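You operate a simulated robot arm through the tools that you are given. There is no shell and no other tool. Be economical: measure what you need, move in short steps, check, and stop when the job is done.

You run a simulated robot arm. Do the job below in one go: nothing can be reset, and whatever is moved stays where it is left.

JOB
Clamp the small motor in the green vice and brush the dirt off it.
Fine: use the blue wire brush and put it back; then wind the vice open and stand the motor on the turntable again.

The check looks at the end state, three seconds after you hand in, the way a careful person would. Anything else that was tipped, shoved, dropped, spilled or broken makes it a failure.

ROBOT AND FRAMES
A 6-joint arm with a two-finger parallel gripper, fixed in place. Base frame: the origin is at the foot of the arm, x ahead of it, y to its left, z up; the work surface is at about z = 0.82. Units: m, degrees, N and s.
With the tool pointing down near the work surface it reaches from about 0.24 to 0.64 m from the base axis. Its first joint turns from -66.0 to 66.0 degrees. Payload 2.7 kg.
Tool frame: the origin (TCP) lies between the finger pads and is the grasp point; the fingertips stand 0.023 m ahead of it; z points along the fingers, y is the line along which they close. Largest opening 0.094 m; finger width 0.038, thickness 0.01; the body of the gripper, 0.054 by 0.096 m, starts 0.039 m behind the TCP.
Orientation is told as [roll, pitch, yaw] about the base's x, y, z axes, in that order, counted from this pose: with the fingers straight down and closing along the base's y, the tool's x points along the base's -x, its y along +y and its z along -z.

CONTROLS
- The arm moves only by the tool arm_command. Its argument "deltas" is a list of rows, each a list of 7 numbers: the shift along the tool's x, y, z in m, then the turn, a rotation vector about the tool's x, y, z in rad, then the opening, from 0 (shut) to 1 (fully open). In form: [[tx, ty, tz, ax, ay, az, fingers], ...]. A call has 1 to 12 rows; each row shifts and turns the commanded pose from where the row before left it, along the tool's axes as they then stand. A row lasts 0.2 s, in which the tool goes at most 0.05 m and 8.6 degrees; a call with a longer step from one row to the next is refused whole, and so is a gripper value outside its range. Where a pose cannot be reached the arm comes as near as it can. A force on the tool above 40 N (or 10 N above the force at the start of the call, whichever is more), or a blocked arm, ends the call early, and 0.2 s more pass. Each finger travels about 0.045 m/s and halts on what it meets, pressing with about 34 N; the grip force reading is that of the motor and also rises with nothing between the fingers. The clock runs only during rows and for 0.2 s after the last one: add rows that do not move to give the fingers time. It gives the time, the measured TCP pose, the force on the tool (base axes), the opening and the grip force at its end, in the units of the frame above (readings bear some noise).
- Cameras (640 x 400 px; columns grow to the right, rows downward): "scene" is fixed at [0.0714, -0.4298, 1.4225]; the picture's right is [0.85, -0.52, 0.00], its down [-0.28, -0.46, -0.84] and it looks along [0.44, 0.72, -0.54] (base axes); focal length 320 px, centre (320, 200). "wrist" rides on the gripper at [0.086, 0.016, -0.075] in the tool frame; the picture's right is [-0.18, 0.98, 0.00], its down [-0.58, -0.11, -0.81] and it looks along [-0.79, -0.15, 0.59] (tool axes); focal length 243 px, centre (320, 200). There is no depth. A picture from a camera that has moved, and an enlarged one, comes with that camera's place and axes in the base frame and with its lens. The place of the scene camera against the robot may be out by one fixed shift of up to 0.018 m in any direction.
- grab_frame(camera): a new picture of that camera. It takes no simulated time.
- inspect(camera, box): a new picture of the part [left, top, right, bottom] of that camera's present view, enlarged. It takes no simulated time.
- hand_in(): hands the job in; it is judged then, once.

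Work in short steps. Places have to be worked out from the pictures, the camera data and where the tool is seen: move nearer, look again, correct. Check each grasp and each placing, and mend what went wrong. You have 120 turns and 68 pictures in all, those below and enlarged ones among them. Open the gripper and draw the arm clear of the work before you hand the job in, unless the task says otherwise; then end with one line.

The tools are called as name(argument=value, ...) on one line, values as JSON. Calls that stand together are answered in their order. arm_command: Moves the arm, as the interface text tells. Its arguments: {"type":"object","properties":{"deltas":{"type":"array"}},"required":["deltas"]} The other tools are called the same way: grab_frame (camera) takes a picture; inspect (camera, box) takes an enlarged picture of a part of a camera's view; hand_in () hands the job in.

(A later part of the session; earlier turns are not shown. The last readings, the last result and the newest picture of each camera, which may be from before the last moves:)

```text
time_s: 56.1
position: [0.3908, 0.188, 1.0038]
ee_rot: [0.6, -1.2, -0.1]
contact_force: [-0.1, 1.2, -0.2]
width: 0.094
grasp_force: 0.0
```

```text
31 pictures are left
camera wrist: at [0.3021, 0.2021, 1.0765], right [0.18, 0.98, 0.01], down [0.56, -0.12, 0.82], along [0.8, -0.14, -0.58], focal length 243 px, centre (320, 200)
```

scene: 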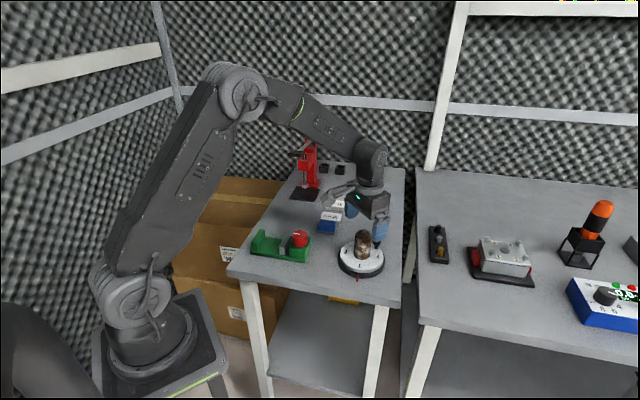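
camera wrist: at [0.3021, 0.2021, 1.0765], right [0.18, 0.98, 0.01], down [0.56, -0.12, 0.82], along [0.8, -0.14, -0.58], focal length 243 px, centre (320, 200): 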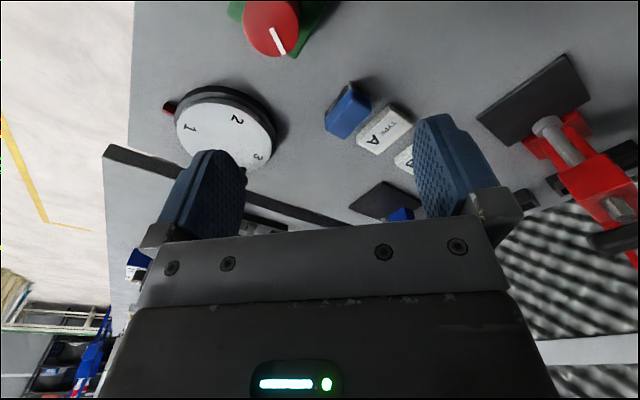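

inspect(camera="wrist", box=[290, 60, 450, 160])

inspect(camera="scene", box=[236, 190, 364, 270])

```text
4.00 times, centred on (370, 110) of wrist
camera zoom: at [0.3021, 0.2021, 1.0765], right [0.18, 0.98, 0.01], down [0.56, -0.12, 0.82], along [0.8, -0.14, -0.58], focal length 970 px, centre (120, 560)
```

zoom: 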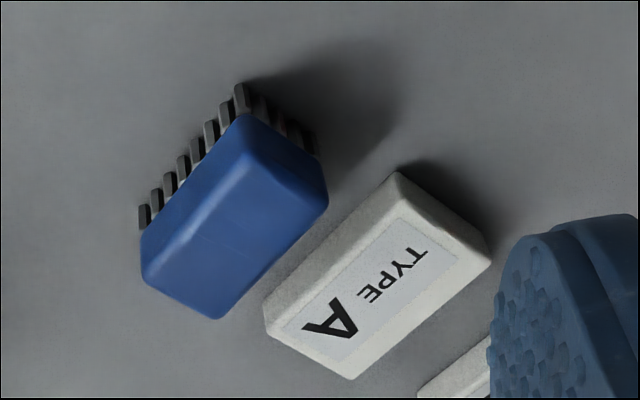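

```text
5.00 times, centred on (300, 230) of scene
camera zoom: at [0.0714, -0.4298, 1.4225], right [0.85, -0.52, 0.0], down [-0.28, -0.46, -0.84], along [0.44, 0.72, -0.54], focal length 1599 px, centre (420, 50)
```

zoom: 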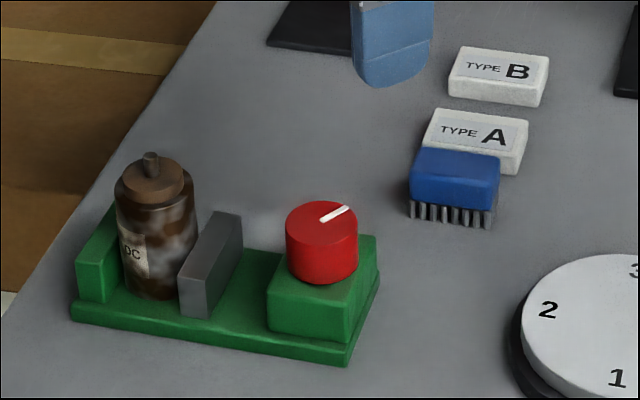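

The motor is clamped upright against the fixed jaw. The brush rests on its bristles at ≈(0.4705, 0.206), long axis -45°. I approach at yaw 45° so the fingers close on its ends, clear of block A.

arm_command(deltas=[[-0.04, 0.009, 0.01, 0.01, 0.021, 0, 1], [-0.04, 0.009, 0.01, 0, 0, 0, 1], [0, 0, 0.02, 0, 0, -0.131, 1], [0, 0, 0.02, 0, 0, -0.131, 1], [0, 0, 0, 0, 0, -0.131, 1], [0, 0, 0, 0, 0, -0.131, 1], [0, 0, 0, 0, 0, -0.131, 1], [0, 0, 0, 0, 0, -0.131, 1], [0, 0, 0, 0, 0, 0, 1]])

grab_frame(camera="wrist")

```text
time_s: 58.1
position: [0.4705, 0.2054, 0.9435]
ee_rot: [0.1, 0.0, 45.0]
contact_force: [-0.1, -0.3, 0.2]
width: 0.0942
grasp_force: 0.0
```

```text
28 pictures are left
camera wrist: at [0.3974, 0.1551, 1.018], right [-0.57, 0.82, 0.0], down [0.49, 0.33, 0.81], along [0.66, 0.46, -0.59], focal length 243 px, centre (320, 200)
```

wrist: 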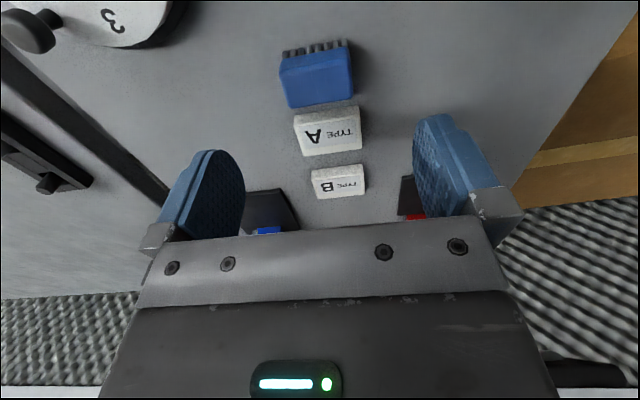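

The brush is centred under the tool and aligned. I descend to z≈0.858 and close.

arm_command(deltas=[[-0.001, 0, 0.03, 0, 0, 0, 1], [0, 0, 0.03, 0, 0, 0, 1], [0, 0, 0.018, 0, 0, 0, 1], [0, 0, 0.008, 0, 0, 0, 1], [0, 0, 0, 0, 0, 0, 0], [0, 0, 0, 0, 0, 0, 0], [0, 0, 0, 0, 0, 0, 0], [0, 0, 0, 0, 0, 0, 0], [0, 0, 0, 0, 0, 0, 0]])

arm_command(deltas=[[0, 0, -0.005, 0, 0, 0, 0], [0, 0, -0.01, 0, 0, 0, 0], [0, 0, -0.02, 0, 0, 0, 0], [0, 0, -0.02, 0, 0, 0, 0], [0, 0, -0.02, 0, 0, 0, 0], [0, 0, 0, 0, 0, 0, 0]])

grab_frame(camera="wrist")

```text
time_s: 60.1
position: [0.4715, 0.2065, 0.8559]
ee_rot: [0.1, 0.0, 44.9]
contact_force: [0.0, 0.3, -0.4]
width: 0.0492
grasp_force: 34.1
```

```text
time_s: 61.5
position: [0.4696, 0.2055, 0.9315]
ee_rot: [0.0, 0.0, 44.9]
contact_force: [0.4, -0.1, -1.1]
width: 0.0492
grasp_force: 33.8
```

```text
27 pictures are left
camera wrist: at [0.3972, 0.1551, 1.006], right [-0.56, 0.83, 0.0], down [0.49, 0.33, 0.81], along [0.67, 0.46, -0.59], focal length 243 px, centre (320, 200)
```

wrist: 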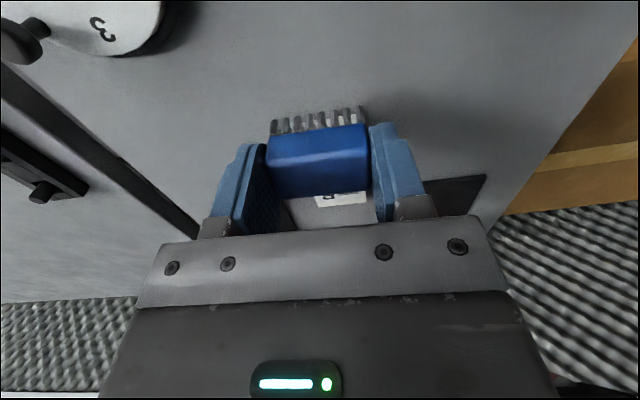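

The brush is held (pick pose TCP 0.4715, 0.2065, 0.856, yaw 45). I carry it to the outer side of the motor and tilt it 35° so the bristles point at the motor.

arm_command(deltas=[[0.008, 0.0344, -0.015, 0, 0, 0, 0], [0.008, 0.0344, -0.015, 0, 0, 0, 0], [0.008, 0.0344, -0.015, 0, 0, 0, 0], [0.008, 0.0344, -0.015, 0, 0, 0, 0], [0, 0, 0, 0, 0.1, 0, 0], [0, 0, 0, 0, 0.1, 0, 0], [0, 0, 0, 0, 0.1, 0, 0], [0, 0, 0, 0, 0.1, 0, 0], [0, 0, 0, 0, 0.1, 0, 0], [0, 0, 0, 0, 0.1, 0, 0], [0, 0, 0, 0, 0, 0, 0]])

grab_frame(camera="scene")

```text
time_s: 63.9
position: [0.3518, 0.2809, 0.9917]
ee_rot: [0.1, 34.5, 45.1]
contact_force: [-0.1, -0.6, -0.2]
width: 0.0494
grasp_force: 34.1
```

```text
26 pictures are left
```

scene: 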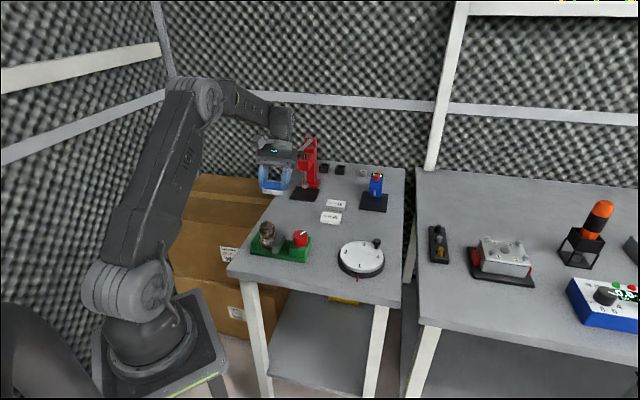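

I descend to standoff height on the outer side of the motor.

arm_command(deltas=[[-0.0129, 0.0002, 0.0251, 0, 0, 0, 0], [-0.0129, 0.0002, 0.0251, 0, 0, 0, 0], [-0.0129, 0.0002, 0.0251, 0, 0, 0, 0], [0, 0, 0, 0, 0, 0, 0]])

inspect(camera="scene", box=[230, 180, 326, 260])

grab_frame(camera="wrist")

```text
time_s: 64.9
position: [0.3441, 0.2741, 0.9076]
ee_rot: [0.1, 34.5, 44.9]
contact_force: [-0.4, 0.0, -0.6]
width: 0.0495
grasp_force: 33.8
```

```text
5.00 times, centred on (278, 220) of scene
camera zoom: at [0.0714, -0.4298, 1.4225], right [0.85, -0.52, 0.0], down [-0.28, -0.46, -0.84], along [0.44, 0.72, -0.54], focal length 1599 px, centre (530, 100)
```

zoom: 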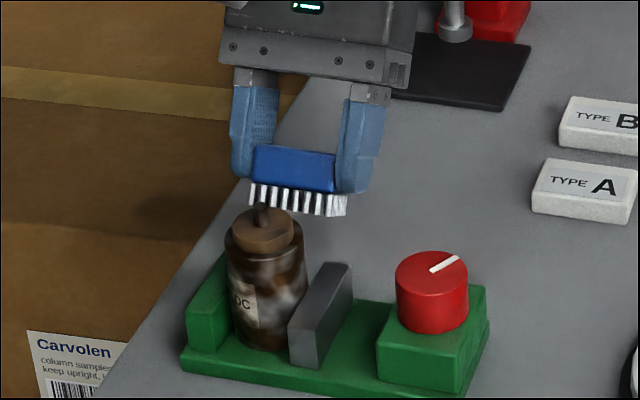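

```text
24 pictures are left
camera wrist: at [0.3117, 0.2637, 1.0183], right [-0.59, 0.8, -0.1], down [0.74, 0.58, 0.34], along [0.33, 0.12, -0.94], focal length 243 px, centre (320, 200)
```

wrist: 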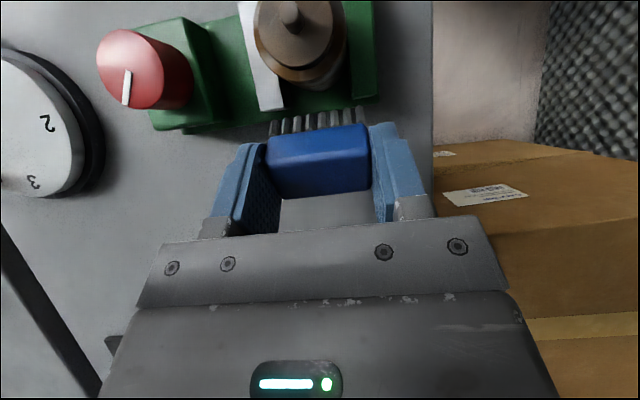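

The brush faces the motor side, and the motor axis checks at (0.297, 0.226). I close in by 12 mm and read the force.

arm_command(deltas=[[0.0033, 0, 0.00226, 0, 0, 0, 0], [0.0033, 0, 0.00226, 0, 0, 0, 0], [0.0033, 0, 0.00226, 0, 0, 0, 0], [0, 0, 0, 0, 0, 0, 0]])

arm_command(deltas=[[0.00165, 0, 0.00113, 0, 0, 0, 0], [0.00165, 0, 0.00113, 0, 0, 0, 0], [0, 0, 0, 0, 0, 0, 0]])

```text
time_s: 65.9
position: [0.3345, 0.2639, 0.907]
ee_rot: [0.1, 34.4, 44.9]
contact_force: [-0.5, -0.6, -1.0]
width: 0.0492
grasp_force: 33.8
```

```text
time_s: 66.7
position: [0.3333, 0.2614, 0.9077]
ee_rot: [0.1, 34.4, 45.0]
contact_force: [2.4, 1.5, 0.3]
width: 0.0493
grasp_force: 33.7
```

Light contact. I press in slightly and stroke vertically.

arm_command(deltas=[[0.001, 0, 0.0007, 0, 0, 0, 0], [-0.00396, 0, 0.00578, 0, 0, 0, 0], [-0.00396, 0, 0.00578, 0, 0, 0, 0], [0.00396, 0, -0.00578, 0, 0, 0, 0], [0.00396, 0, -0.00578, 0, 0, 0, 0], [0.00396, 0, -0.00578, 0, 0, 0, 0], [-0.00396, 0, 0.00578, 0, 0, 0, 0], [-0.00396, 0, 0.00578, 0, 0, 0, 0], [-0.00396, 0, 0.00578, 0, 0, 0, 0], [0.00396, 0, -0.00578, 0, 0, 0, 0], [0.00396, 0, -0.00578, 0, 0, 0, 0], [0, 0, 0, 0, 0, 0, 0]])

inspect(camera="scene", box=[230, 180, 326, 260])

```text
time_s: 69.3
position: [0.3306, 0.2612, 0.9081]
ee_rot: [0.1, 34.5, 45.0]
contact_force: [0.0, 0.4, -0.4]
width: 0.0491
grasp_force: 33.7
```

```text
5.00 times, centred on (278, 220) of scene
camera zoom: at [0.0714, -0.4298, 1.4225], right [0.85, -0.52, 0.0], down [-0.28, -0.46, -0.84], along [0.44, 0.72, -0.54], focal length 1599 px, centre (530, 100)
```

zoom: 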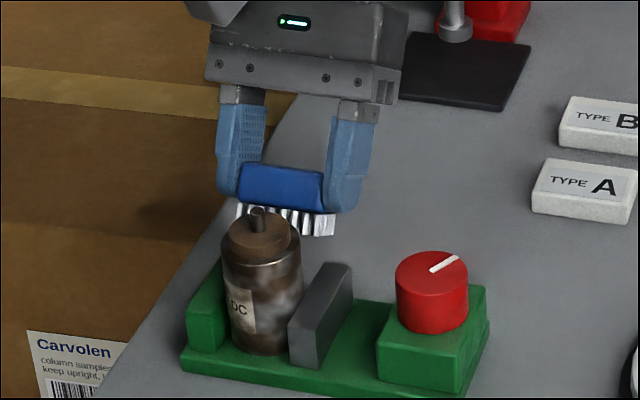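

The dirt is visibly lifting. The motor may have slid 2–4 mm sideways, so I use very light pressure and mainly strokes along the jaw axis.

arm_command(deltas=[[0.001, 0, 0.0007, 0, 0, 0, 0], [0, 0.007, 0, 0, 0, 0, 0], [0, -0.007, 0, 0, 0, 0, 0], [0, -0.007, 0, 0, 0, 0, 0], [0, 0.007, 0, 0, 0, 0, 0], [-0.00396, 0, 0.00578, 0, 0, 0, 0], [0, 0.007, 0, 0, 0, 0, 0], [0, -0.007, 0, 0, 0, 0, 0], [0, -0.007, 0, 0, 0, 0, 0], [0, 0.007, 0, 0, 0, 0, 0], [0.00396, 0, -0.00578, 0, 0, 0, 0]])

inspect(camera="scene", box=[230, 180, 326, 260])

```text
time_s: 71.7
position: [0.3307, 0.2606, 0.9077]
ee_rot: [0.1, 34.5, 45.0]
contact_force: [-0.2, 0.7, -1.4]
width: 0.0494
grasp_force: 33.7
```

```text
5.00 times, centred on (278, 220) of scene
camera zoom: at [0.0714, -0.4298, 1.4225], right [0.85, -0.52, 0.0], down [-0.28, -0.46, -0.84], along [0.44, 0.72, -0.54], focal length 1599 px, centre (530, 100)
```

zoom: 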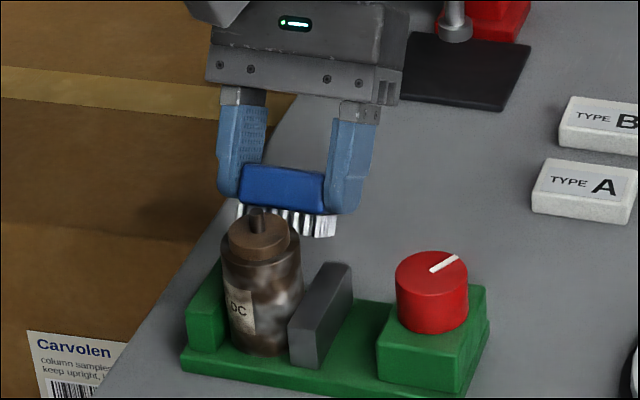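

inspect(camera="scene", box=[250, 215, 298, 255])

```text
10.00 times, centred on (274, 235) of scene
camera zoom: at [0.0714, -0.4298, 1.4225], right [0.85, -0.52, 0.0], down [-0.28, -0.46, -0.84], along [0.44, 0.72, -0.54], focal length 3198 px, centre (780, -150)
```

zoom: 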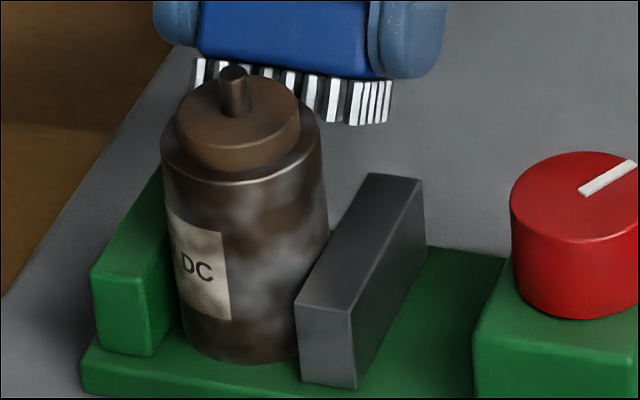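

grab_frame(camera="wrist")

```text
20 pictures are left
camera wrist: at [0.2985, 0.2502, 1.0179], right [-0.59, 0.8, -0.1], down [0.74, 0.58, 0.34], along [0.33, 0.12, -0.94], focal length 243 px, centre (320, 200)
```

wrist: 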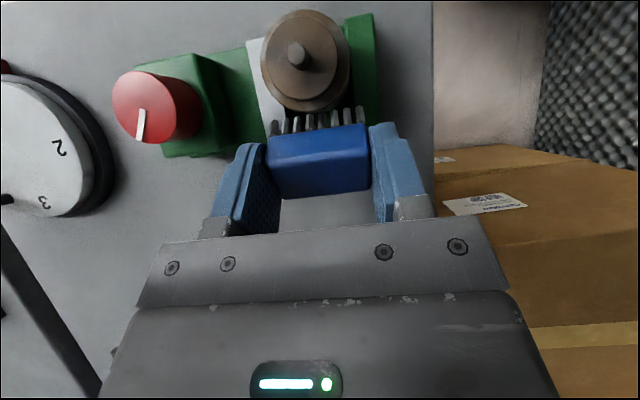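

The motor slid about 6 mm toward the base side under the brush, though it is still between the jaws. I now make very light contact in 0.5 mm steps.

arm_command(deltas=[[0.0008, 0, 0.00057, 0, 0, 0, 0], [0, 0, 0, 0, 0, 0, 0]])

arm_command(deltas=[[0.0008, 0, 0.00057, 0, 0, 0, 0], [0, 0, 0, 0, 0, 0, 0]])

```text
time_s: 72.3
position: [0.3307, 0.2582, 0.907]
ee_rot: [0.1, 34.4, 44.9]
contact_force: [0.9, 1.7, -0.2]
width: 0.0493
grasp_force: 33.5
```

```text
time_s: 72.9
position: [0.3283, 0.2599, 0.9074]
ee_rot: [0.1, 34.4, 45.0]
contact_force: [1.0, 0.5, -0.8]
width: 0.0494
grasp_force: 34.1
```

Contact of about 1–2 N. I stroke along the jaw axis.

arm_command(deltas=[[0, 0.007, 0, 0, 0, 0, 0], [0, -0.014, 0, 0, 0, 0, 0], [0, 0.014, 0, 0, 0, 0, 0], [0, -0.014, 0, 0, 0, 0, 0], [0, 0.014, 0, 0, 0, 0, 0], [0, -0.014, 0, 0, 0, 0, 0], [0, 0.014, 0, 0, 0, 0, 0], [0, -0.014, 0, 0, 0, 0, 0], [0, 0.014, 0, 0, 0, 0, 0], [0, -0.014, 0, 0, 0, 0, 0], [0, 0.014, 0, 0, 0, 0, 0]])

inspect(camera="scene", box=[250, 215, 298, 255])

```text
time_s: 75.3
position: [0.3255, 0.2643, 0.908]
ee_rot: [0.1, 34.5, 44.9]
contact_force: [0.5, 0.3, -0.8]
width: 0.0495
grasp_force: 33.7
```

```text
10.00 times, centred on (274, 235) of scene
camera zoom: at [0.0714, -0.4298, 1.4225], right [0.85, -0.52, 0.0], down [-0.28, -0.46, -0.84], along [0.44, 0.72, -0.54], focal length 3198 px, centre (780, -150)
```

zoom: 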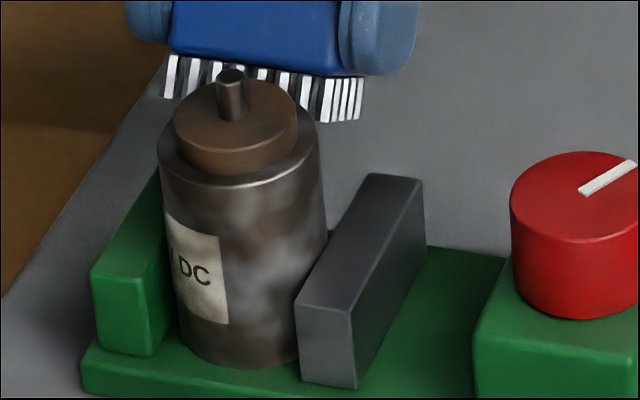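

It works: the dirt is fading and the label is whiter. I continue strokes at the same light contact.

arm_command(deltas=[[0, -0.014, 0, 0, 0, 0, 0], [0, 0.014, 0, 0, 0, 0, 0], [0.0003, -0.014, 0.0002, 0, 0, 0, 0], [0, 0.014, 0, 0, 0, 0, 0], [0, -0.014, 0, 0, 0, 0, 0], [0, 0.014, 0, 0, 0, 0, 0], [0.0003, -0.014, 0.0002, 0, 0, 0, 0], [0, 0.014, 0, 0, 0, 0, 0], [0, -0.014, 0, 0, 0, 0, 0], [0, 0.014, 0, 0, 0, 0, 0], [0, -0.014, 0, 0, 0, 0, 0], [0, 0.014, 0, 0, 0, 0, 0]])

arm_command(deltas=[[0.0003, -0.014, 0.0002, 0, 0, 0, 0], [0, 0.014, 0, 0, 0, 0, 0], [0, -0.014, 0, 0, 0, 0, 0], [0, 0.014, 0, 0, 0, 0, 0], [0.0003, -0.014, 0.0002, 0, 0, 0, 0], [0, 0.014, 0, 0, 0, 0, 0], [0, -0.014, 0, 0, 0, 0, 0], [0, 0.014, 0, 0, 0, 0, 0], [0, -0.014, 0, 0, 0, 0, 0], [0, 0.014, 0, 0, 0, 0, 0], [0, -0.007, 0, 0, 0, 0, 0]])

inspect(camera="scene", box=[250, 215, 298, 255])

```text
time_s: 77.9
position: [0.3234, 0.2638, 0.9071]
ee_rot: [0.1, 34.3, 45.0]
contact_force: [1.8, 0.5, -0.1]
width: 0.049
grasp_force: 34.3
```

```text
time_s: 80.3
position: [0.3289, 0.2589, 0.9079]
ee_rot: [0.1, 34.4, 45.0]
contact_force: [-0.9, 0.3, -0.9]
width: 0.0492
grasp_force: 34.0
```

```text
10.00 times, centred on (274, 235) of scene
camera zoom: at [0.0714, -0.4298, 1.4225], right [0.85, -0.52, 0.0], down [-0.28, -0.46, -0.84], along [0.44, 0.72, -0.54], focal length 3198 px, centre (780, -150)
```

zoom: 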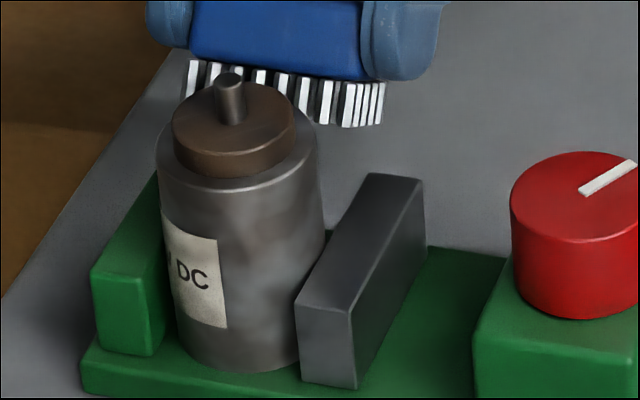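

Much cleaner now. I do two more batches.

arm_command(deltas=[[0.0006, 0.007, 0.0004, 0, 0, 0, 0], [0, -0.014, 0, 0, 0, 0, 0], [0, 0.014, 0, 0, 0, 0, 0], [0, -0.014, 0, 0, 0, 0, 0], [0, 0.014, 0, 0, 0, 0, 0], [0.0003, -0.014, 0.0002, 0, 0, 0, 0], [0, 0.014, 0, 0, 0, 0, 0], [0, -0.014, 0, 0, 0, 0, 0], [0, 0.014, 0, 0, 0, 0, 0], [0, -0.014, 0, 0, 0, 0, 0], [0, 0.014, 0, 0, 0, 0, 0], [0, -0.014, 0, 0, 0, 0, 0]])

arm_command(deltas=[[0.0003, 0.014, 0.0002, 0, 0, 0, 0], [0, -0.014, 0, 0, 0, 0, 0], [0, 0.014, 0, 0, 0, 0, 0], [0, -0.014, 0, 0, 0, 0, 0], [0.0003, 0.014, 0.0002, 0, 0, 0, 0], [0, -0.014, 0, 0, 0, 0, 0], [0, 0.014, 0, 0, 0, 0, 0], [0, -0.014, 0, 0, 0, 0, 0], [0, 0.014, 0, 0, 0, 0, 0], [0, -0.014, 0, 0, 0, 0, 0], [0, 0.007, 0, 0, 0, 0, 0]])

inspect(camera="scene", box=[250, 215, 298, 255])

```text
time_s: 82.9
position: [0.3318, 0.2533, 0.9085]
ee_rot: [0.1, 34.4, 45.0]
contact_force: [0.2, -0.5, -0.6]
width: 0.0492
grasp_force: 34.1
```

```text
time_s: 85.3
position: [0.3268, 0.2559, 0.9087]
ee_rot: [0.1, 34.4, 45.0]
contact_force: [0.1, 0.2, -0.7]
width: 0.0491
grasp_force: 33.6
```

```text
10.00 times, centred on (274, 235) of scene
camera zoom: at [0.0714, -0.4298, 1.4225], right [0.85, -0.52, 0.0], down [-0.28, -0.46, -0.84], along [0.44, 0.72, -0.54], focal length 3198 px, centre (780, -150)
```

zoom: 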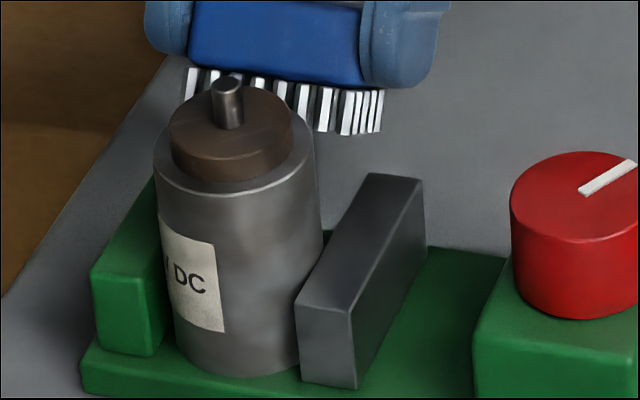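

Nearly clean. One more round to be sure.

arm_command(deltas=[[0.0006, 0.007, 0.0004, 0, 0, 0, 0], [0, -0.014, 0, 0, 0, 0, 0], [0, 0.014, 0, 0, 0, 0, 0], [0, -0.014, 0, 0, 0, 0, 0], [0, 0.014, 0, 0, 0, 0, 0], [0.0003, -0.014, 0.0002, 0, 0, 0, 0], [0, 0.014, 0, 0, 0, 0, 0], [0, -0.014, 0, 0, 0, 0, 0], [0, 0.014, 0, 0, 0, 0, 0], [0, -0.014, 0, 0, 0, 0, 0], [0, 0.014, 0, 0, 0, 0, 0], [0, -0.014, 0, 0, 0, 0, 0]])

arm_command(deltas=[[0.0003, 0.014, 0.0002, 0, 0, 0, 0], [0, -0.014, 0, 0, 0, 0, 0], [0, 0.014, 0, 0, 0, 0, 0], [0, -0.014, 0, 0, 0, 0, 0], [0.0003, 0.014, 0.0002, 0, 0, 0, 0], [0, -0.014, 0, 0, 0, 0, 0], [0, 0.014, 0, 0, 0, 0, 0], [0, -0.014, 0, 0, 0, 0, 0], [0, 0.014, 0, 0, 0, 0, 0], [0, -0.014, 0, 0, 0, 0, 0], [0, 0.007, 0, 0, 0, 0, 0]])

inspect(camera="scene", box=[250, 215, 298, 255])

```text
time_s: 87.9
position: [0.3302, 0.2528, 0.9092]
ee_rot: [0.1, 34.4, 45.0]
contact_force: [0.3, 0.3, -1.0]
width: 0.0494
grasp_force: 33.8
```

```text
time_s: 90.3
position: [0.3263, 0.2562, 0.9087]
ee_rot: [0.2, 34.4, 45.0]
contact_force: [-0.5, 1.3, -1.8]
width: 0.0495
grasp_force: 33.7
```

```text
10.00 times, centred on (274, 235) of scene
camera zoom: at [0.0714, -0.4298, 1.4225], right [0.85, -0.52, 0.0], down [-0.28, -0.46, -0.84], along [0.44, 0.72, -0.54], focal length 3198 px, centre (780, -150)
```

zoom: 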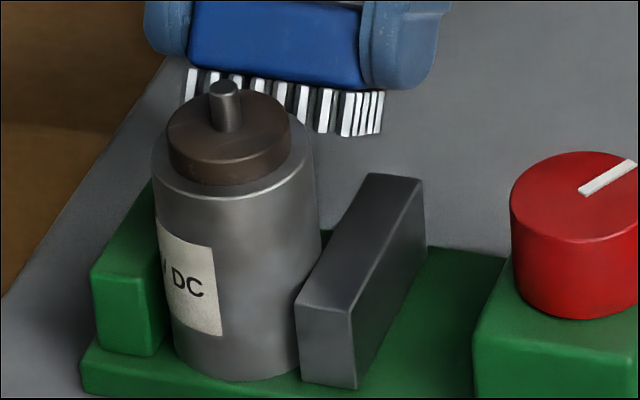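

Very close to clean, with faint mottling left. One last round.

arm_command(deltas=[[0.0006, 0.007, 0.0004, 0, 0, 0, 0], [0, -0.014, 0, 0, 0, 0, 0], [0, 0.014, 0, 0, 0, 0, 0], [0, -0.014, 0, 0, 0, 0, 0], [0, 0.014, 0, 0, 0, 0, 0], [0.0003, -0.014, 0.0002, 0, 0, 0, 0], [0, 0.014, 0, 0, 0, 0, 0], [0, -0.014, 0, 0, 0, 0, 0], [0, 0.014, 0, 0, 0, 0, 0], [0, -0.014, 0, 0, 0, 0, 0], [0, 0.014, 0, 0, 0, 0, 0], [0, -0.014, 0, 0, 0, 0, 0]])

arm_command(deltas=[[0.0003, 0.014, 0.0002, 0, 0, 0, 0], [0, -0.014, 0, 0, 0, 0, 0], [0, 0.014, 0, 0, 0, 0, 0], [0, -0.014, 0, 0, 0, 0, 0], [0.0003, 0.014, 0.0002, 0, 0, 0, 0], [0, -0.014, 0, 0, 0, 0, 0], [0, 0.014, 0, 0, 0, 0, 0], [0, -0.014, 0, 0, 0, 0, 0], [0, 0.014, 0, 0, 0, 0, 0], [0, -0.014, 0, 0, 0, 0, 0], [0, 0.007, 0, 0, 0, 0, 0]])

inspect(camera="scene", box=[250, 215, 298, 255])

```text
time_s: 92.9
position: [0.3287, 0.2492, 0.9085]
ee_rot: [0.1, 34.4, 45.0]
contact_force: [0.5, 0.0, -0.9]
width: 0.0493
grasp_force: 34.0
```

```text
time_s: 95.3
position: [0.3232, 0.2531, 0.9088]
ee_rot: [0.2, 34.4, 45.1]
contact_force: [1.0, 0.2, -1.0]
width: 0.0493
grasp_force: 34.3
```

```text
10.00 times, centred on (274, 235) of scene
camera zoom: at [0.0714, -0.4298, 1.4225], right [0.85, -0.52, 0.0], down [-0.28, -0.46, -0.84], along [0.44, 0.72, -0.54], focal length 3198 px, centre (780, -150)
```

zoom: 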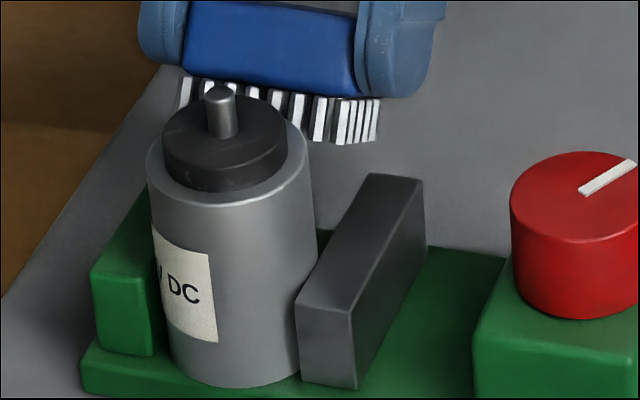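

The motor is fully clean. I back the brush off, lift, untilt and return toward its spot.

arm_command(deltas=[[-0.0124, 0, -0.0085, 0, 0, 0, 0], [-0.0124, 0, -0.0085, 0, 0, 0, 0], [0.0226, 0, -0.033, 0, 0, 0, 0], [0.0226, 0, -0.033, 0, 0, 0, 0], [0, 0, 0, 0, -0.1, 0, 0], [0, 0, 0, 0, -0.1, 0, 0], [0, 0, 0, 0, -0.1, 0, 0], [0, 0, 0, 0, -0.1, 0, 0], [0, 0, 0, 0, -0.1, 0, 0], [0, 0, 0, 0, -0.1, 0, 0], [-0.0104, -0.0345, 0, 0, 0, 0, 0], [-0.0104, -0.0345, 0, 0, 0, 0, 0]])

arm_command(deltas=[[-0.0104, -0.0345, 0, 0, 0, 0, 0], [-0.0104, -0.0345, 0, 0, 0, 0, 0], [0, 0, 0.03, 0, 0, 0, 0], [0, 0, 0, 0, 0, 0, 0]])

```text
time_s: 97.9
position: [0.4088, 0.2423, 0.9862]
ee_rot: [0.1, -0.1, 45.1]
contact_force: [0.4, -1.6, -1.5]
width: 0.0492
grasp_force: 33.9
```

```text
time_s: 98.9
position: [0.4724, 0.2055, 0.9578]
ee_rot: [0.0, 0.0, 44.8]
contact_force: [0.4, 0.6, 0.2]
width: 0.0493
grasp_force: 34.3
```

I lower toward the table, slowly at the end, and watch the force.

arm_command(deltas=[[0, 0, 0.03, 0, 0, 0, 0], [0, 0, 0.03, 0, 0, 0, 0], [0, 0, 0.02, 0, 0, 0, 0], [0, 0, 0.012, 0, 0, 0, 0], [0, 0, 0.005, 0, 0, 0, 0], [0, 0, 0, 0, 0, 0, 0]])

inspect(camera="scene", box=[280, 180, 376, 240])

```text
time_s: 100.3
position: [0.4723, 0.2068, 0.8602]
ee_rot: [0.1, 0.0, 44.9]
contact_force: [0.5, 0.4, -0.6]
width: 0.0492
grasp_force: 33.8
```

```text
6.67 times, centred on (328, 210) of scene
camera zoom: at [0.0714, -0.4298, 1.4225], right [0.85, -0.52, 0.0], down [-0.28, -0.46, -0.84], along [0.44, 0.72, -0.54], focal length 2132 px, centre (267, 133)
```

zoom: 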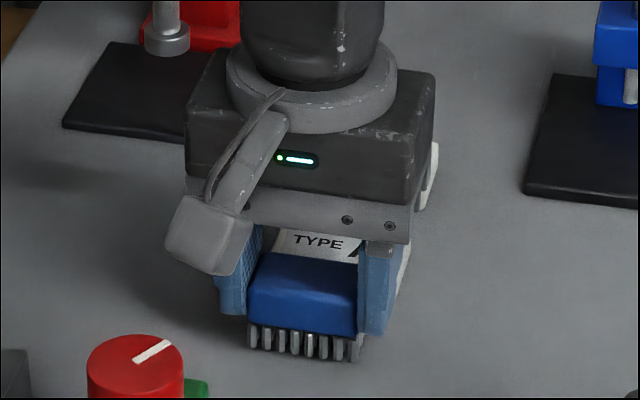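

arm_command(deltas=[[0, 0, 0.002, 0, 0, 0, 0], [0, 0, 0.0015, 0, 0, 0, 0], [0, 0, 0, 0, 0, 0, 0]])

```text
time_s: 101.1
position: [0.4723, 0.2072, 0.8559]
ee_rot: [0.2, 0.0, 44.9]
contact_force: [-0.3, 0.0, -1.0]
width: 0.0495
grasp_force: 34.1
```

The reading still shows the brush's weight, so it is not down yet. I take 1 mm more.

arm_command(deltas=[[0, 0, 0.001, 0, 0, 0, 0], [0, 0, 0, 0, 0, 0, 0]])

arm_command(deltas=[[0, 0, 0.001, 0, 0, 0, 0], [0, 0, 0, 0, 0, 0, 0]])

```text
time_s: 101.7
position: [0.473, 0.2077, 0.856]
ee_rot: [0.1, 0.0, 44.9]
contact_force: [-0.3, 0.0, -0.6]
width: 0.0495
grasp_force: 34.3
```

```text
time_s: 102.3
position: [0.4724, 0.2059, 0.8568]
ee_rot: [0.0, 0.0, 44.9]
contact_force: [-3.1, -2.0, 10.8]
width: 0.0494
grasp_force: 33.6
```

The brush is on the table. I release and lift.

arm_command(deltas=[[0, 0, -0.001, 0, 0, 0, 0.7], [0, 0, 0, 0, 0, 0, 1], [0, 0, 0, 0, 0, 0, 1], [0, 0, 0, 0, 0, 0, 1], [0, 0, 0, 0, 0, 0, 1], [0, 0, -0.02, 0, 0, 0, 1], [0, 0, -0.03, 0, 0, 0, 1], [0, 0, -0.04, 0, 0, 0, 1], [0, 0, -0.04, 0, 0, 0, 1]])

inspect(camera="scene", box=[220, 170, 412, 290])

```text
time_s: 104.3
position: [0.4705, 0.2068, 0.9859]
ee_rot: [0.2, 0.1, 44.9]
contact_force: [0.5, 0.0, -0.2]
width: 0.0939
grasp_force: 0.0
```

```text
3.33 times, centred on (316, 230) of scene
camera zoom: at [0.0714, -0.4298, 1.4225], right [0.85, -0.52, 0.0], down [-0.28, -0.46, -0.84], along [0.44, 0.72, -0.54], focal length 1066 px, centre (333, 100)
```

zoom: 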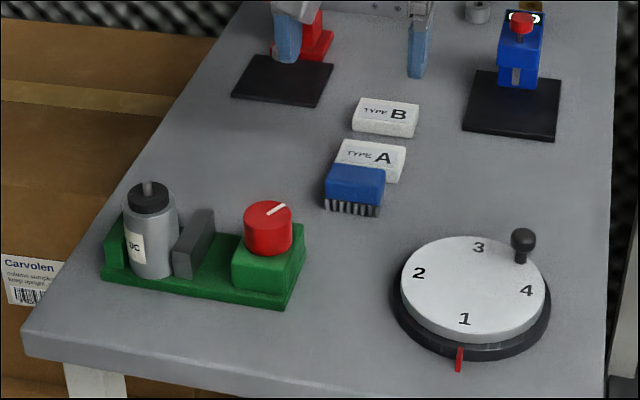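

The brush is back in place. Now I go to the knob, pre-turning to yaw -90° so I can wind counter-clockwise.

arm_command(deltas=[[0.036, 0.0153, 0, 0, 0, 0, 1], [0.036, 0.0153, 0, 0, 0, 0, 1], [0.036, 0.0153, 0, 0, 0, 0, 0.64], [0, 0, 0, 0, 0, 0.147, 0.64], [0, 0, 0, 0, 0, 0.147, 0.64], [0, 0, 0, 0, 0, 0.147, 0.64], [0, 0, 0, 0, 0, 0.147, 0.64], [0, 0, 0, 0, 0, 0.147, 0.64], [0, 0, 0, 0, 0, 0.147, 0.64], [0, 0, 0, 0, 0, 0.147, 0.64], [0, 0, 0, 0, 0, 0.147, 0.64], [0, 0, 0, 0, 0, 0.147, 0.64]])

arm_command(deltas=[[0, 0, 0, 0, 0, 0.147, 0.64], [0, 0, 0, 0, 0, 0.147, 0.64], [0, 0, 0, 0, 0, 0.147, 0.64], [0, 0, 0, 0, 0, 0.147, 0.64], [0, 0, 0, 0, 0, 0.147, 0.64], [0, 0, 0, 0, 0, 0.147, 0.64], [0, 0, 0, 0, 0, 0.147, 0.64], [0, 0, 0.04, 0, 0, 0, 0.64], [0, 0, 0, 0, 0, 0, 0.64]])

```text
time_s: 106.9
position: [0.3657, 0.1634, 0.9865]
ee_rot: [0.0, 0.0, -31.0]
contact_force: [-0.1, 0.2, 0.1]
width: 0.0606
grasp_force: 0.2
```

```text
time_s: 108.9
position: [0.363, 0.1643, 0.9453]
ee_rot: [-0.1, 0.1, -89.9]
contact_force: [0.3, -0.4, -0.5]
width: 0.0601
grasp_force: 0.0
```

I centre on the knob, descend, grip and start turning counter-clockwise.

arm_command(deltas=[[-0.0025, -0.0015, 0.02, 0, 0, 0, 0.64], [0, 0, 0.02, 0, 0, 0, 0.64], [0, 0, 0.0155, 0, 0, 0, 0.64], [0, 0, 0, 0, 0, 0, 0], [0, 0, 0, 0, 0, 0, 0], [0, 0, 0, 0, 0, 0, 0], [0, 0, 0, 0, 0, -0.06, 0], [0, 0, 0, 0, 0, -0.06, 0], [0, 0, 0, 0, 0, -0.06, 0], [0, 0, 0, 0, 0, -0.06, 0], [0, 0, 0, 0, 0, -0.06, 0], [0, 0, 0, 0, 0, -0.06, 0]])

arm_command(deltas=[[0, 0, 0, 0, 0, 0, 0.55], [0, 0, 0, 0, 0, 0, 0.55], [0, 0, 0, 0, 0, 0, 0], [0, 0, 0, 0, 0, 0, 0], [0, 0, 0, 0, 0, 0, 0], [0, 0, 0, 0, 0, -0.06, 0], [0, 0, 0, 0, 0, -0.06, 0], [0, 0, 0, 0, 0, -0.06, 0], [0, 0, 0, 0, 0, -0.06, 0], [0, 0, 0, 0, 0, -0.06, 0], [0, 0, 0, 0, 0, -0.06, 0]])

inspect(camera="scene", box=[230, 190, 326, 260])

```text
time_s: 111.5
position: [0.3619, 0.1605, 0.8921]
ee_rot: [0.0, 0.1, -69.0]
contact_force: [-1.0, 5.0, 23.0]
width: 0.0375
grasp_force: 44.7
```

```text
time_s: 113.9
position: [0.3625, 0.1612, 0.892]
ee_rot: [0.0, 0.1, -48.4]
contact_force: [17.2, 3.6, -19.8]
width: 0.0376
grasp_force: 45.2
```

```text
5.71 times, centred on (278, 225) of scene
camera zoom: at [0.0721, -0.4296, 1.4226], right [0.85, -0.52, 0.0], down [-0.28, -0.46, -0.84], along [0.44, 0.72, -0.54], focal length 1828 px, centre (560, 57)
```

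zoom: 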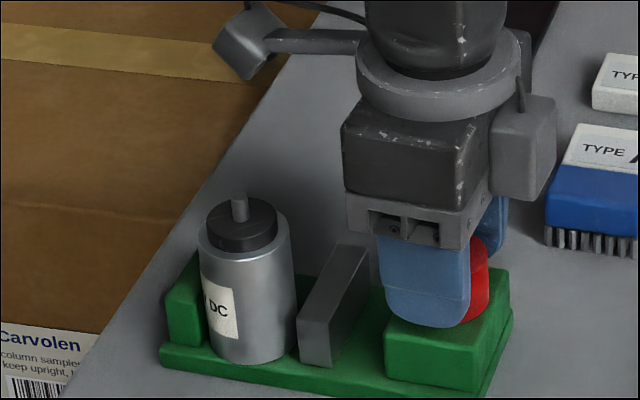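

The jaw is opening. I continue, relieving the grip each time.

arm_command(deltas=[[0, 0, 0, 0, 0, 0, 0.55], [0, 0, 0, 0, 0, 0, 0.55], [0, 0, 0, 0, 0, 0, 0], [0, 0, 0, 0, 0, 0, 0], [0, 0, 0, 0, 0, 0, 0], [0, 0, 0, 0, 0, -0.06, 0], [0, 0, 0, 0, 0, -0.06, 0], [0, 0, 0, 0, 0, -0.06, 0], [0, 0, 0, 0, 0, -0.06, 0], [0, 0, 0, 0, 0, -0.06, 0], [0, 0, 0, 0, 0, -0.06, 0], [0, 0, 0, 0, 0, -0.06, 0]])

arm_command(deltas=[[0, 0, 0, 0, 0, 0, 0.55], [0, 0, 0, 0, 0, 0, 0.55], [0, 0, 0, 0, 0, 0, 0], [0, 0, 0, 0, 0, 0, 0], [0, 0, 0, 0, 0, 0, 0], [0, 0, 0, 0, 0, -0.06, 0], [0, 0, 0, 0, 0, -0.06, 0], [0, 0, 0, 0, 0, -0.06, 0], [0, 0, 0, 0, 0, -0.06, 0], [0, 0, 0, 0, 0, -0.06, 0], [0, 0, 0, 0, 0, -0.06, 0], [0, 0, 0, 0, 0, -0.06, 0]])

arm_command(deltas=[[0, 0, 0, 0, 0, 0, 0.55], [0, 0, 0, 0, 0, 0, 0.55], [0, 0, 0, 0, 0, 0, 0], [0, 0, 0, 0, 0, 0, 0], [0, 0, 0, 0, 0, 0, 0], [0, 0, 0, 0, 0, -0.06, 0], [0, 0, 0, 0, 0, -0.06, 0], [0, 0, 0, 0, 0, -0.06, 0], [0, 0, 0, 0, 0, -0.06, 0], [0, 0, 0, 0, 0, -0.06, 0], [0, 0, 0, 0, 0, -0.06, 0], [0, 0, 0, 0, 0, -0.06, 0]])

arm_command(deltas=[[0, 0, 0, 0, 0, 0, 0.55], [0, 0, 0, 0, 0, 0, 0.55], [0, 0, 0, 0, 0, 0, 0], [0, 0, 0, 0, 0, 0, 0], [0, 0, 0, 0, 0, 0, 0], [0, 0, 0, 0, 0, -0.06, 0], [0, 0, 0, 0, 0, -0.06, 0], [0, 0, 0, 0, 0, -0.06, 0], [0, 0, 0, 0, 0, -0.06, 0], [0, 0, 0, 0, 0, -0.06, 0], [0, 0, 0, 0, 0, -0.06, 0]])

inspect(camera="scene", box=[230, 190, 326, 260])

```text
time_s: 116.5
position: [0.364, 0.1607, 0.8928]
ee_rot: [0.0, 0.0, -24.3]
contact_force: [3.6, -1.0, 18.7]
width: 0.0378
grasp_force: 44.6
```

```text
time_s: 119.1
position: [0.3611, 0.1598, 0.8903]
ee_rot: [0.1, 0.2, -0.3]
contact_force: [-0.2, -0.9, -19.8]
width: 0.0376
grasp_force: 45.0
```

```text
time_s: 121.7
position: [0.362, 0.1613, 0.8923]
ee_rot: [0.1, 0.1, 23.9]
contact_force: [9.9, -15.5, 17.8]
width: 0.0377
grasp_force: 45.6
```

```text
time_s: 124.1
position: [0.3617, 0.1595, 0.8893]
ee_rot: [0.1, 0.1, 44.3]
contact_force: [3.4, -10.5, -8.7]
width: 0.0379
grasp_force: 44.9
```

```text
5.71 times, centred on (278, 225) of scene
camera zoom: at [0.0716, -0.43, 1.4225], right [0.85, -0.52, 0.0], down [-0.28, -0.46, -0.84], along [0.44, 0.72, -0.54], focal length 1828 px, centre (560, 57)
```

zoom: 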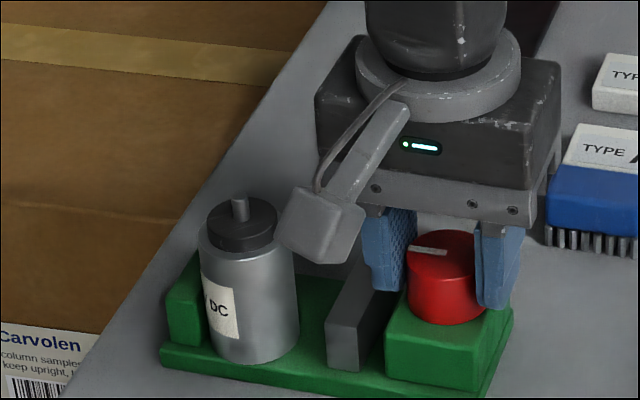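

The vice is open as at the start. I release, lift, and turn to yaw -45° over the motor to locate it.

arm_command(deltas=[[0, 0, 0, 0, 0, 0, 0.62], [0, 0, 0, 0, 0, 0, 0.62], [0, 0, 0, 0, 0, 0, 0.62], [0, 0, -0.03, 0, 0, 0, 0.62], [0, 0, -0.04, 0, 0, 0, 0.62], [0, 0, -0.04, 0, 0, 0, 1], [0, 0, 0, 0, 0, 0.143, 1], [0, 0, 0, 0, 0, 0.143, 1], [0, 0, 0, 0, 0, 0.143, 1], [0, 0, 0, 0, 0, 0.143, 1], [0, 0, 0, 0, 0, 0.143, 1], [0, 0, 0, 0, 0, 0.143, 1]])

arm_command(deltas=[[0, 0, 0, 0, 0, 0.143, 1], [0, 0, 0, 0, 0, 0.143, 1], [0, 0, 0, 0, 0, 0.143, 1], [0, 0, 0, 0, 0, 0.143, 1], [0, 0, 0, 0, 0, 0.13, 1], [0.04, 0, 0, 0, 0, 0, 1], [0.043, 0, 0.02, 0, 0, 0, 1], [0, 0, 0, 0, 0, 0, 1]])

grab_frame(camera="wrist")

```text
time_s: 126.7
position: [0.3624, 0.1603, 1.0006]
ee_rot: [0.1, 0.0, -4.9]
contact_force: [0.3, -0.7, -0.6]
width: 0.094
grasp_force: 0.0
```

```text
time_s: 128.5
position: [0.3047, 0.2216, 0.9805]
ee_rot: [-0.1, 0.1, -45.0]
contact_force: [-0.5, -0.4, -0.4]
width: 0.094
grasp_force: 0.1
```

```text
10 pictures are left
camera wrist: at [0.2545, 0.2928, 1.0554], right [0.83, 0.56, 0.0], down [0.33, -0.49, 0.81], along [0.45, -0.67, -0.59], focal length 243 px, centre (320, 200)
```

wrist: 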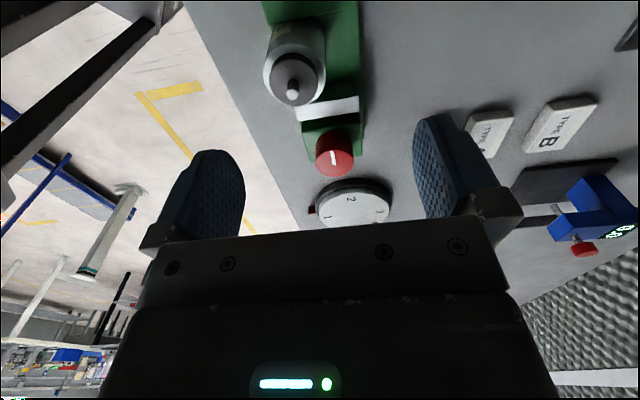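

The motor is upright at ≈(0.287, 0.2125). I centre over it, lower a bit and recheck.

arm_command(deltas=[[0.0059, -0.0187, 0, 0, 0, 0, 1], [0, 0, 0.03, 0, 0, 0, 1], [0, 0, 0, 0, 0, 0, 1]])

grab_frame(camera="wrist")

```text
time_s: 129.3
position: [0.2873, 0.2103, 0.9493]
ee_rot: [0.0, 0.2, -45.0]
contact_force: [0.2, 0.3, -0.2]
width: 0.0941
grasp_force: 0.1
```

```text
9 pictures are left
camera wrist: at [0.2365, 0.2824, 1.025], right [0.82, 0.57, 0.0], down [0.34, -0.49, 0.81], along [0.46, -0.66, -0.59], focal length 243 px, centre (320, 200)
```

wrist: 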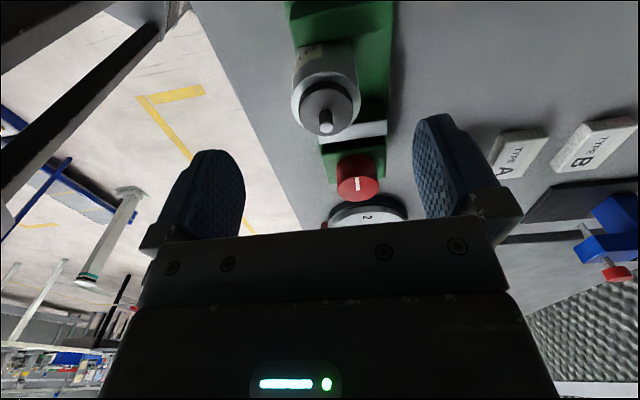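

Well centred. I descend to z≈0.882, close and lift gently.

arm_command(deltas=[[0, 0.002, 0.02, 0, 0, 0, 1], [0, 0, 0.02, 0, 0, 0, 1], [0, 0, 0.015, 0, 0, 0, 1], [0, 0, 0.0125, 0, 0, 0, 1], [0, 0, 0, 0, 0, 0, 0], [0, 0, 0, 0, 0, 0, 0], [0, 0, 0, 0, 0, 0, 0], [0, 0, 0, 0, 0, 0, 0], [0, 0, 0, 0, 0, 0, 0]])

arm_command(deltas=[[0, 0, -0.005, 0, 0, 0, 0], [0, 0, -0.005, 0, 0, 0, 0], [0, 0, -0.005, 0, 0, 0, 0], [0, 0, -0.005, 0, 0, 0, 0], [0, 0, 0, 0, 0, 0, 0]])

```text
time_s: 131.3
position: [0.2878, 0.2111, 0.8824]
ee_rot: [0.1, 0.1, -45.1]
contact_force: [0.5, 1.0, 0.1]
width: 0.0416
grasp_force: 34.3
```

```text
time_s: 132.5
position: [0.289, 0.2116, 0.9032]
ee_rot: [-0.1, 0.1, -45.0]
contact_force: [0.7, -0.1, -2.7]
width: 0.0413
grasp_force: 34.1
```

Held (2.7 N). I raise, turn back to yaw 0 and carry it to the turntable.

arm_command(deltas=[[0, 0, -0.012, 0, 0, 0, 0], [0, 0, -0.02, 0, 0, 0, 0], [0, 0, -0.025, 0, 0, 0, 0], [0, 0, -0.025, 0, 0, 0, 0], [0, 0, 0, 0, 0, -0.098, 0], [0, 0, 0, 0, 0, -0.098, 0], [0, 0, 0, 0, 0, -0.098, 0], [0, 0, 0, 0, 0, -0.098, 0], [0, 0, 0, 0, 0, -0.098, 0], [0, 0, 0, 0, 0, -0.098, 0], [0, 0, 0, 0, 0, -0.098, 0], [0, 0, 0, 0, 0, -0.099, 0]])

arm_command(deltas=[[-0.01, -0.008, 0, 0, 0, 0, 0], [-0.0185, -0.0148, 0, 0, 0, 0, 0], [-0.0185, -0.0148, 0, 0, 0, 0, 0], [-0.0185, -0.0148, 0, 0, 0, 0, 0], [-0.0185, -0.0148, 0, 0, 0, 0, 0], [-0.0185, -0.0148, 0, 0, 0, 0, 0], [-0.0185, -0.0148, 0, 0, 0, 0, 0], [-0.0185, -0.0148, 0, 0, 0, 0, 0], [-0.0185, -0.0148, 0, 0, 0, 0, 0], [-0.0185, -0.0148, 0, 0, 0, 0, 0], [-0.0185, -0.0148, 0, 0, 0, 0, 0], [0, 0, 0, 0, 0, 0, 0]])

```text
time_s: 135.1
position: [0.2876, 0.2112, 0.9841]
ee_rot: [0.0, 0.2, 0.1]
contact_force: [0.9, 0.4, -2.2]
width: 0.0414
grasp_force: 33.5
```

```text
time_s: 137.7
position: [0.4823, 0.0569, 0.9867]
ee_rot: [0.2, 0.1, 0.0]
contact_force: [-0.7, -0.4, -2.7]
width: 0.0417
grasp_force: 34.1
```

I lower toward the disc and check with a picture.

arm_command(deltas=[[-0.001, -0.001, 0.02, 0, 0, 0, 0], [0, 0, 0.025, 0, 0, 0, 0], [0, 0, 0.02, 0, 0, 0, 0], [0, 0, 0.013, 0, 0, 0, 0], [0, 0, 0, 0, 0, 0, 0]])

inspect(camera="scene", box=[300, 200, 412, 285])

grab_frame(camera="wrist")

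```text
time_s: 138.9
position: [0.4839, 0.054, 0.9078]
ee_rot: [0.1, 0.1, 0.0]
contact_force: [-0.7, 0.7, -3.0]
width: 0.0416
grasp_force: 33.9
```

```text
4.71 times, centred on (356, 242) of scene
camera zoom: at [0.0715, -0.4298, 1.4225], right [0.85, -0.52, 0.0], down [-0.28, -0.46, -0.84], along [0.44, 0.72, -0.54], focal length 1505 px, centre (151, 0)
```

zoom: 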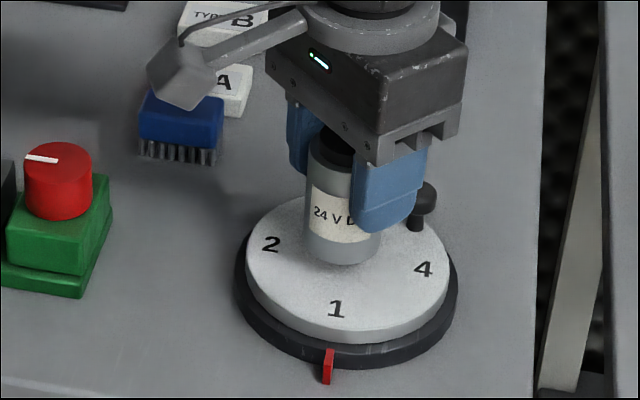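

```text
7 pictures are left
camera wrist: at [0.3964, 0.0703, 0.9832], right [0.18, 0.98, 0.0], down [0.58, -0.11, 0.81], along [0.79, -0.15, -0.59], focal length 243 px, centre (320, 200)
```

wrist: 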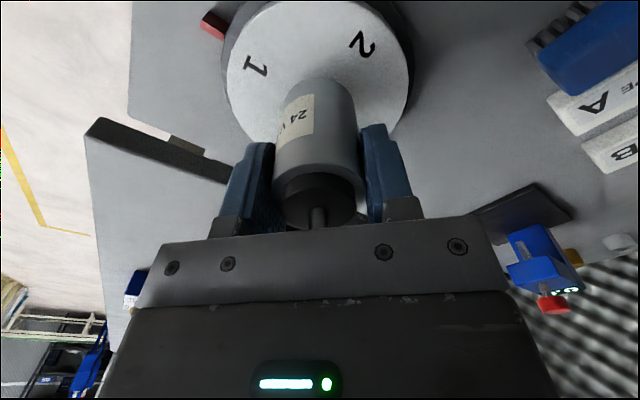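

Centred like the original placing. I lower in small steps until contact.

arm_command(deltas=[[0, 0, 0.005, 0, 0, 0, 0], [0, 0, 0.005, 0, 0, 0, 0], [0, 0, 0.003, 0, 0, 0, 0], [0, 0, 0, 0, 0, 0, 0]])

arm_command(deltas=[[0, 0, 0.0015, 0, 0, 0, 0], [0, 0, 0, 0, 0, 0, 0]])

arm_command(deltas=[[0, 0, 0.0015, 0, 0, 0, 0], [0, 0, 0, 0, 0, 0, 0]])

```text
time_s: 139.9
position: [0.4834, 0.0539, 0.896]
ee_rot: [0.1, 0.2, 0.0]
contact_force: [-0.5, 0.7, -2.4]
width: 0.0417
grasp_force: 33.6
```

```text
time_s: 140.5
position: [0.4848, 0.0542, 0.8947]
ee_rot: [0.1, -0.1, 0.0]
contact_force: [-3.6, -1.1, 13.4]
width: 0.0413
grasp_force: 33.8
```

```text
time_s: 141.1
position: [0.4849, 0.0542, 0.8928]
ee_rot: [0.1, -0.3, 0.0]
contact_force: [-9.2, -3.8, 31.8]
width: 0.0413
grasp_force: 33.8
```

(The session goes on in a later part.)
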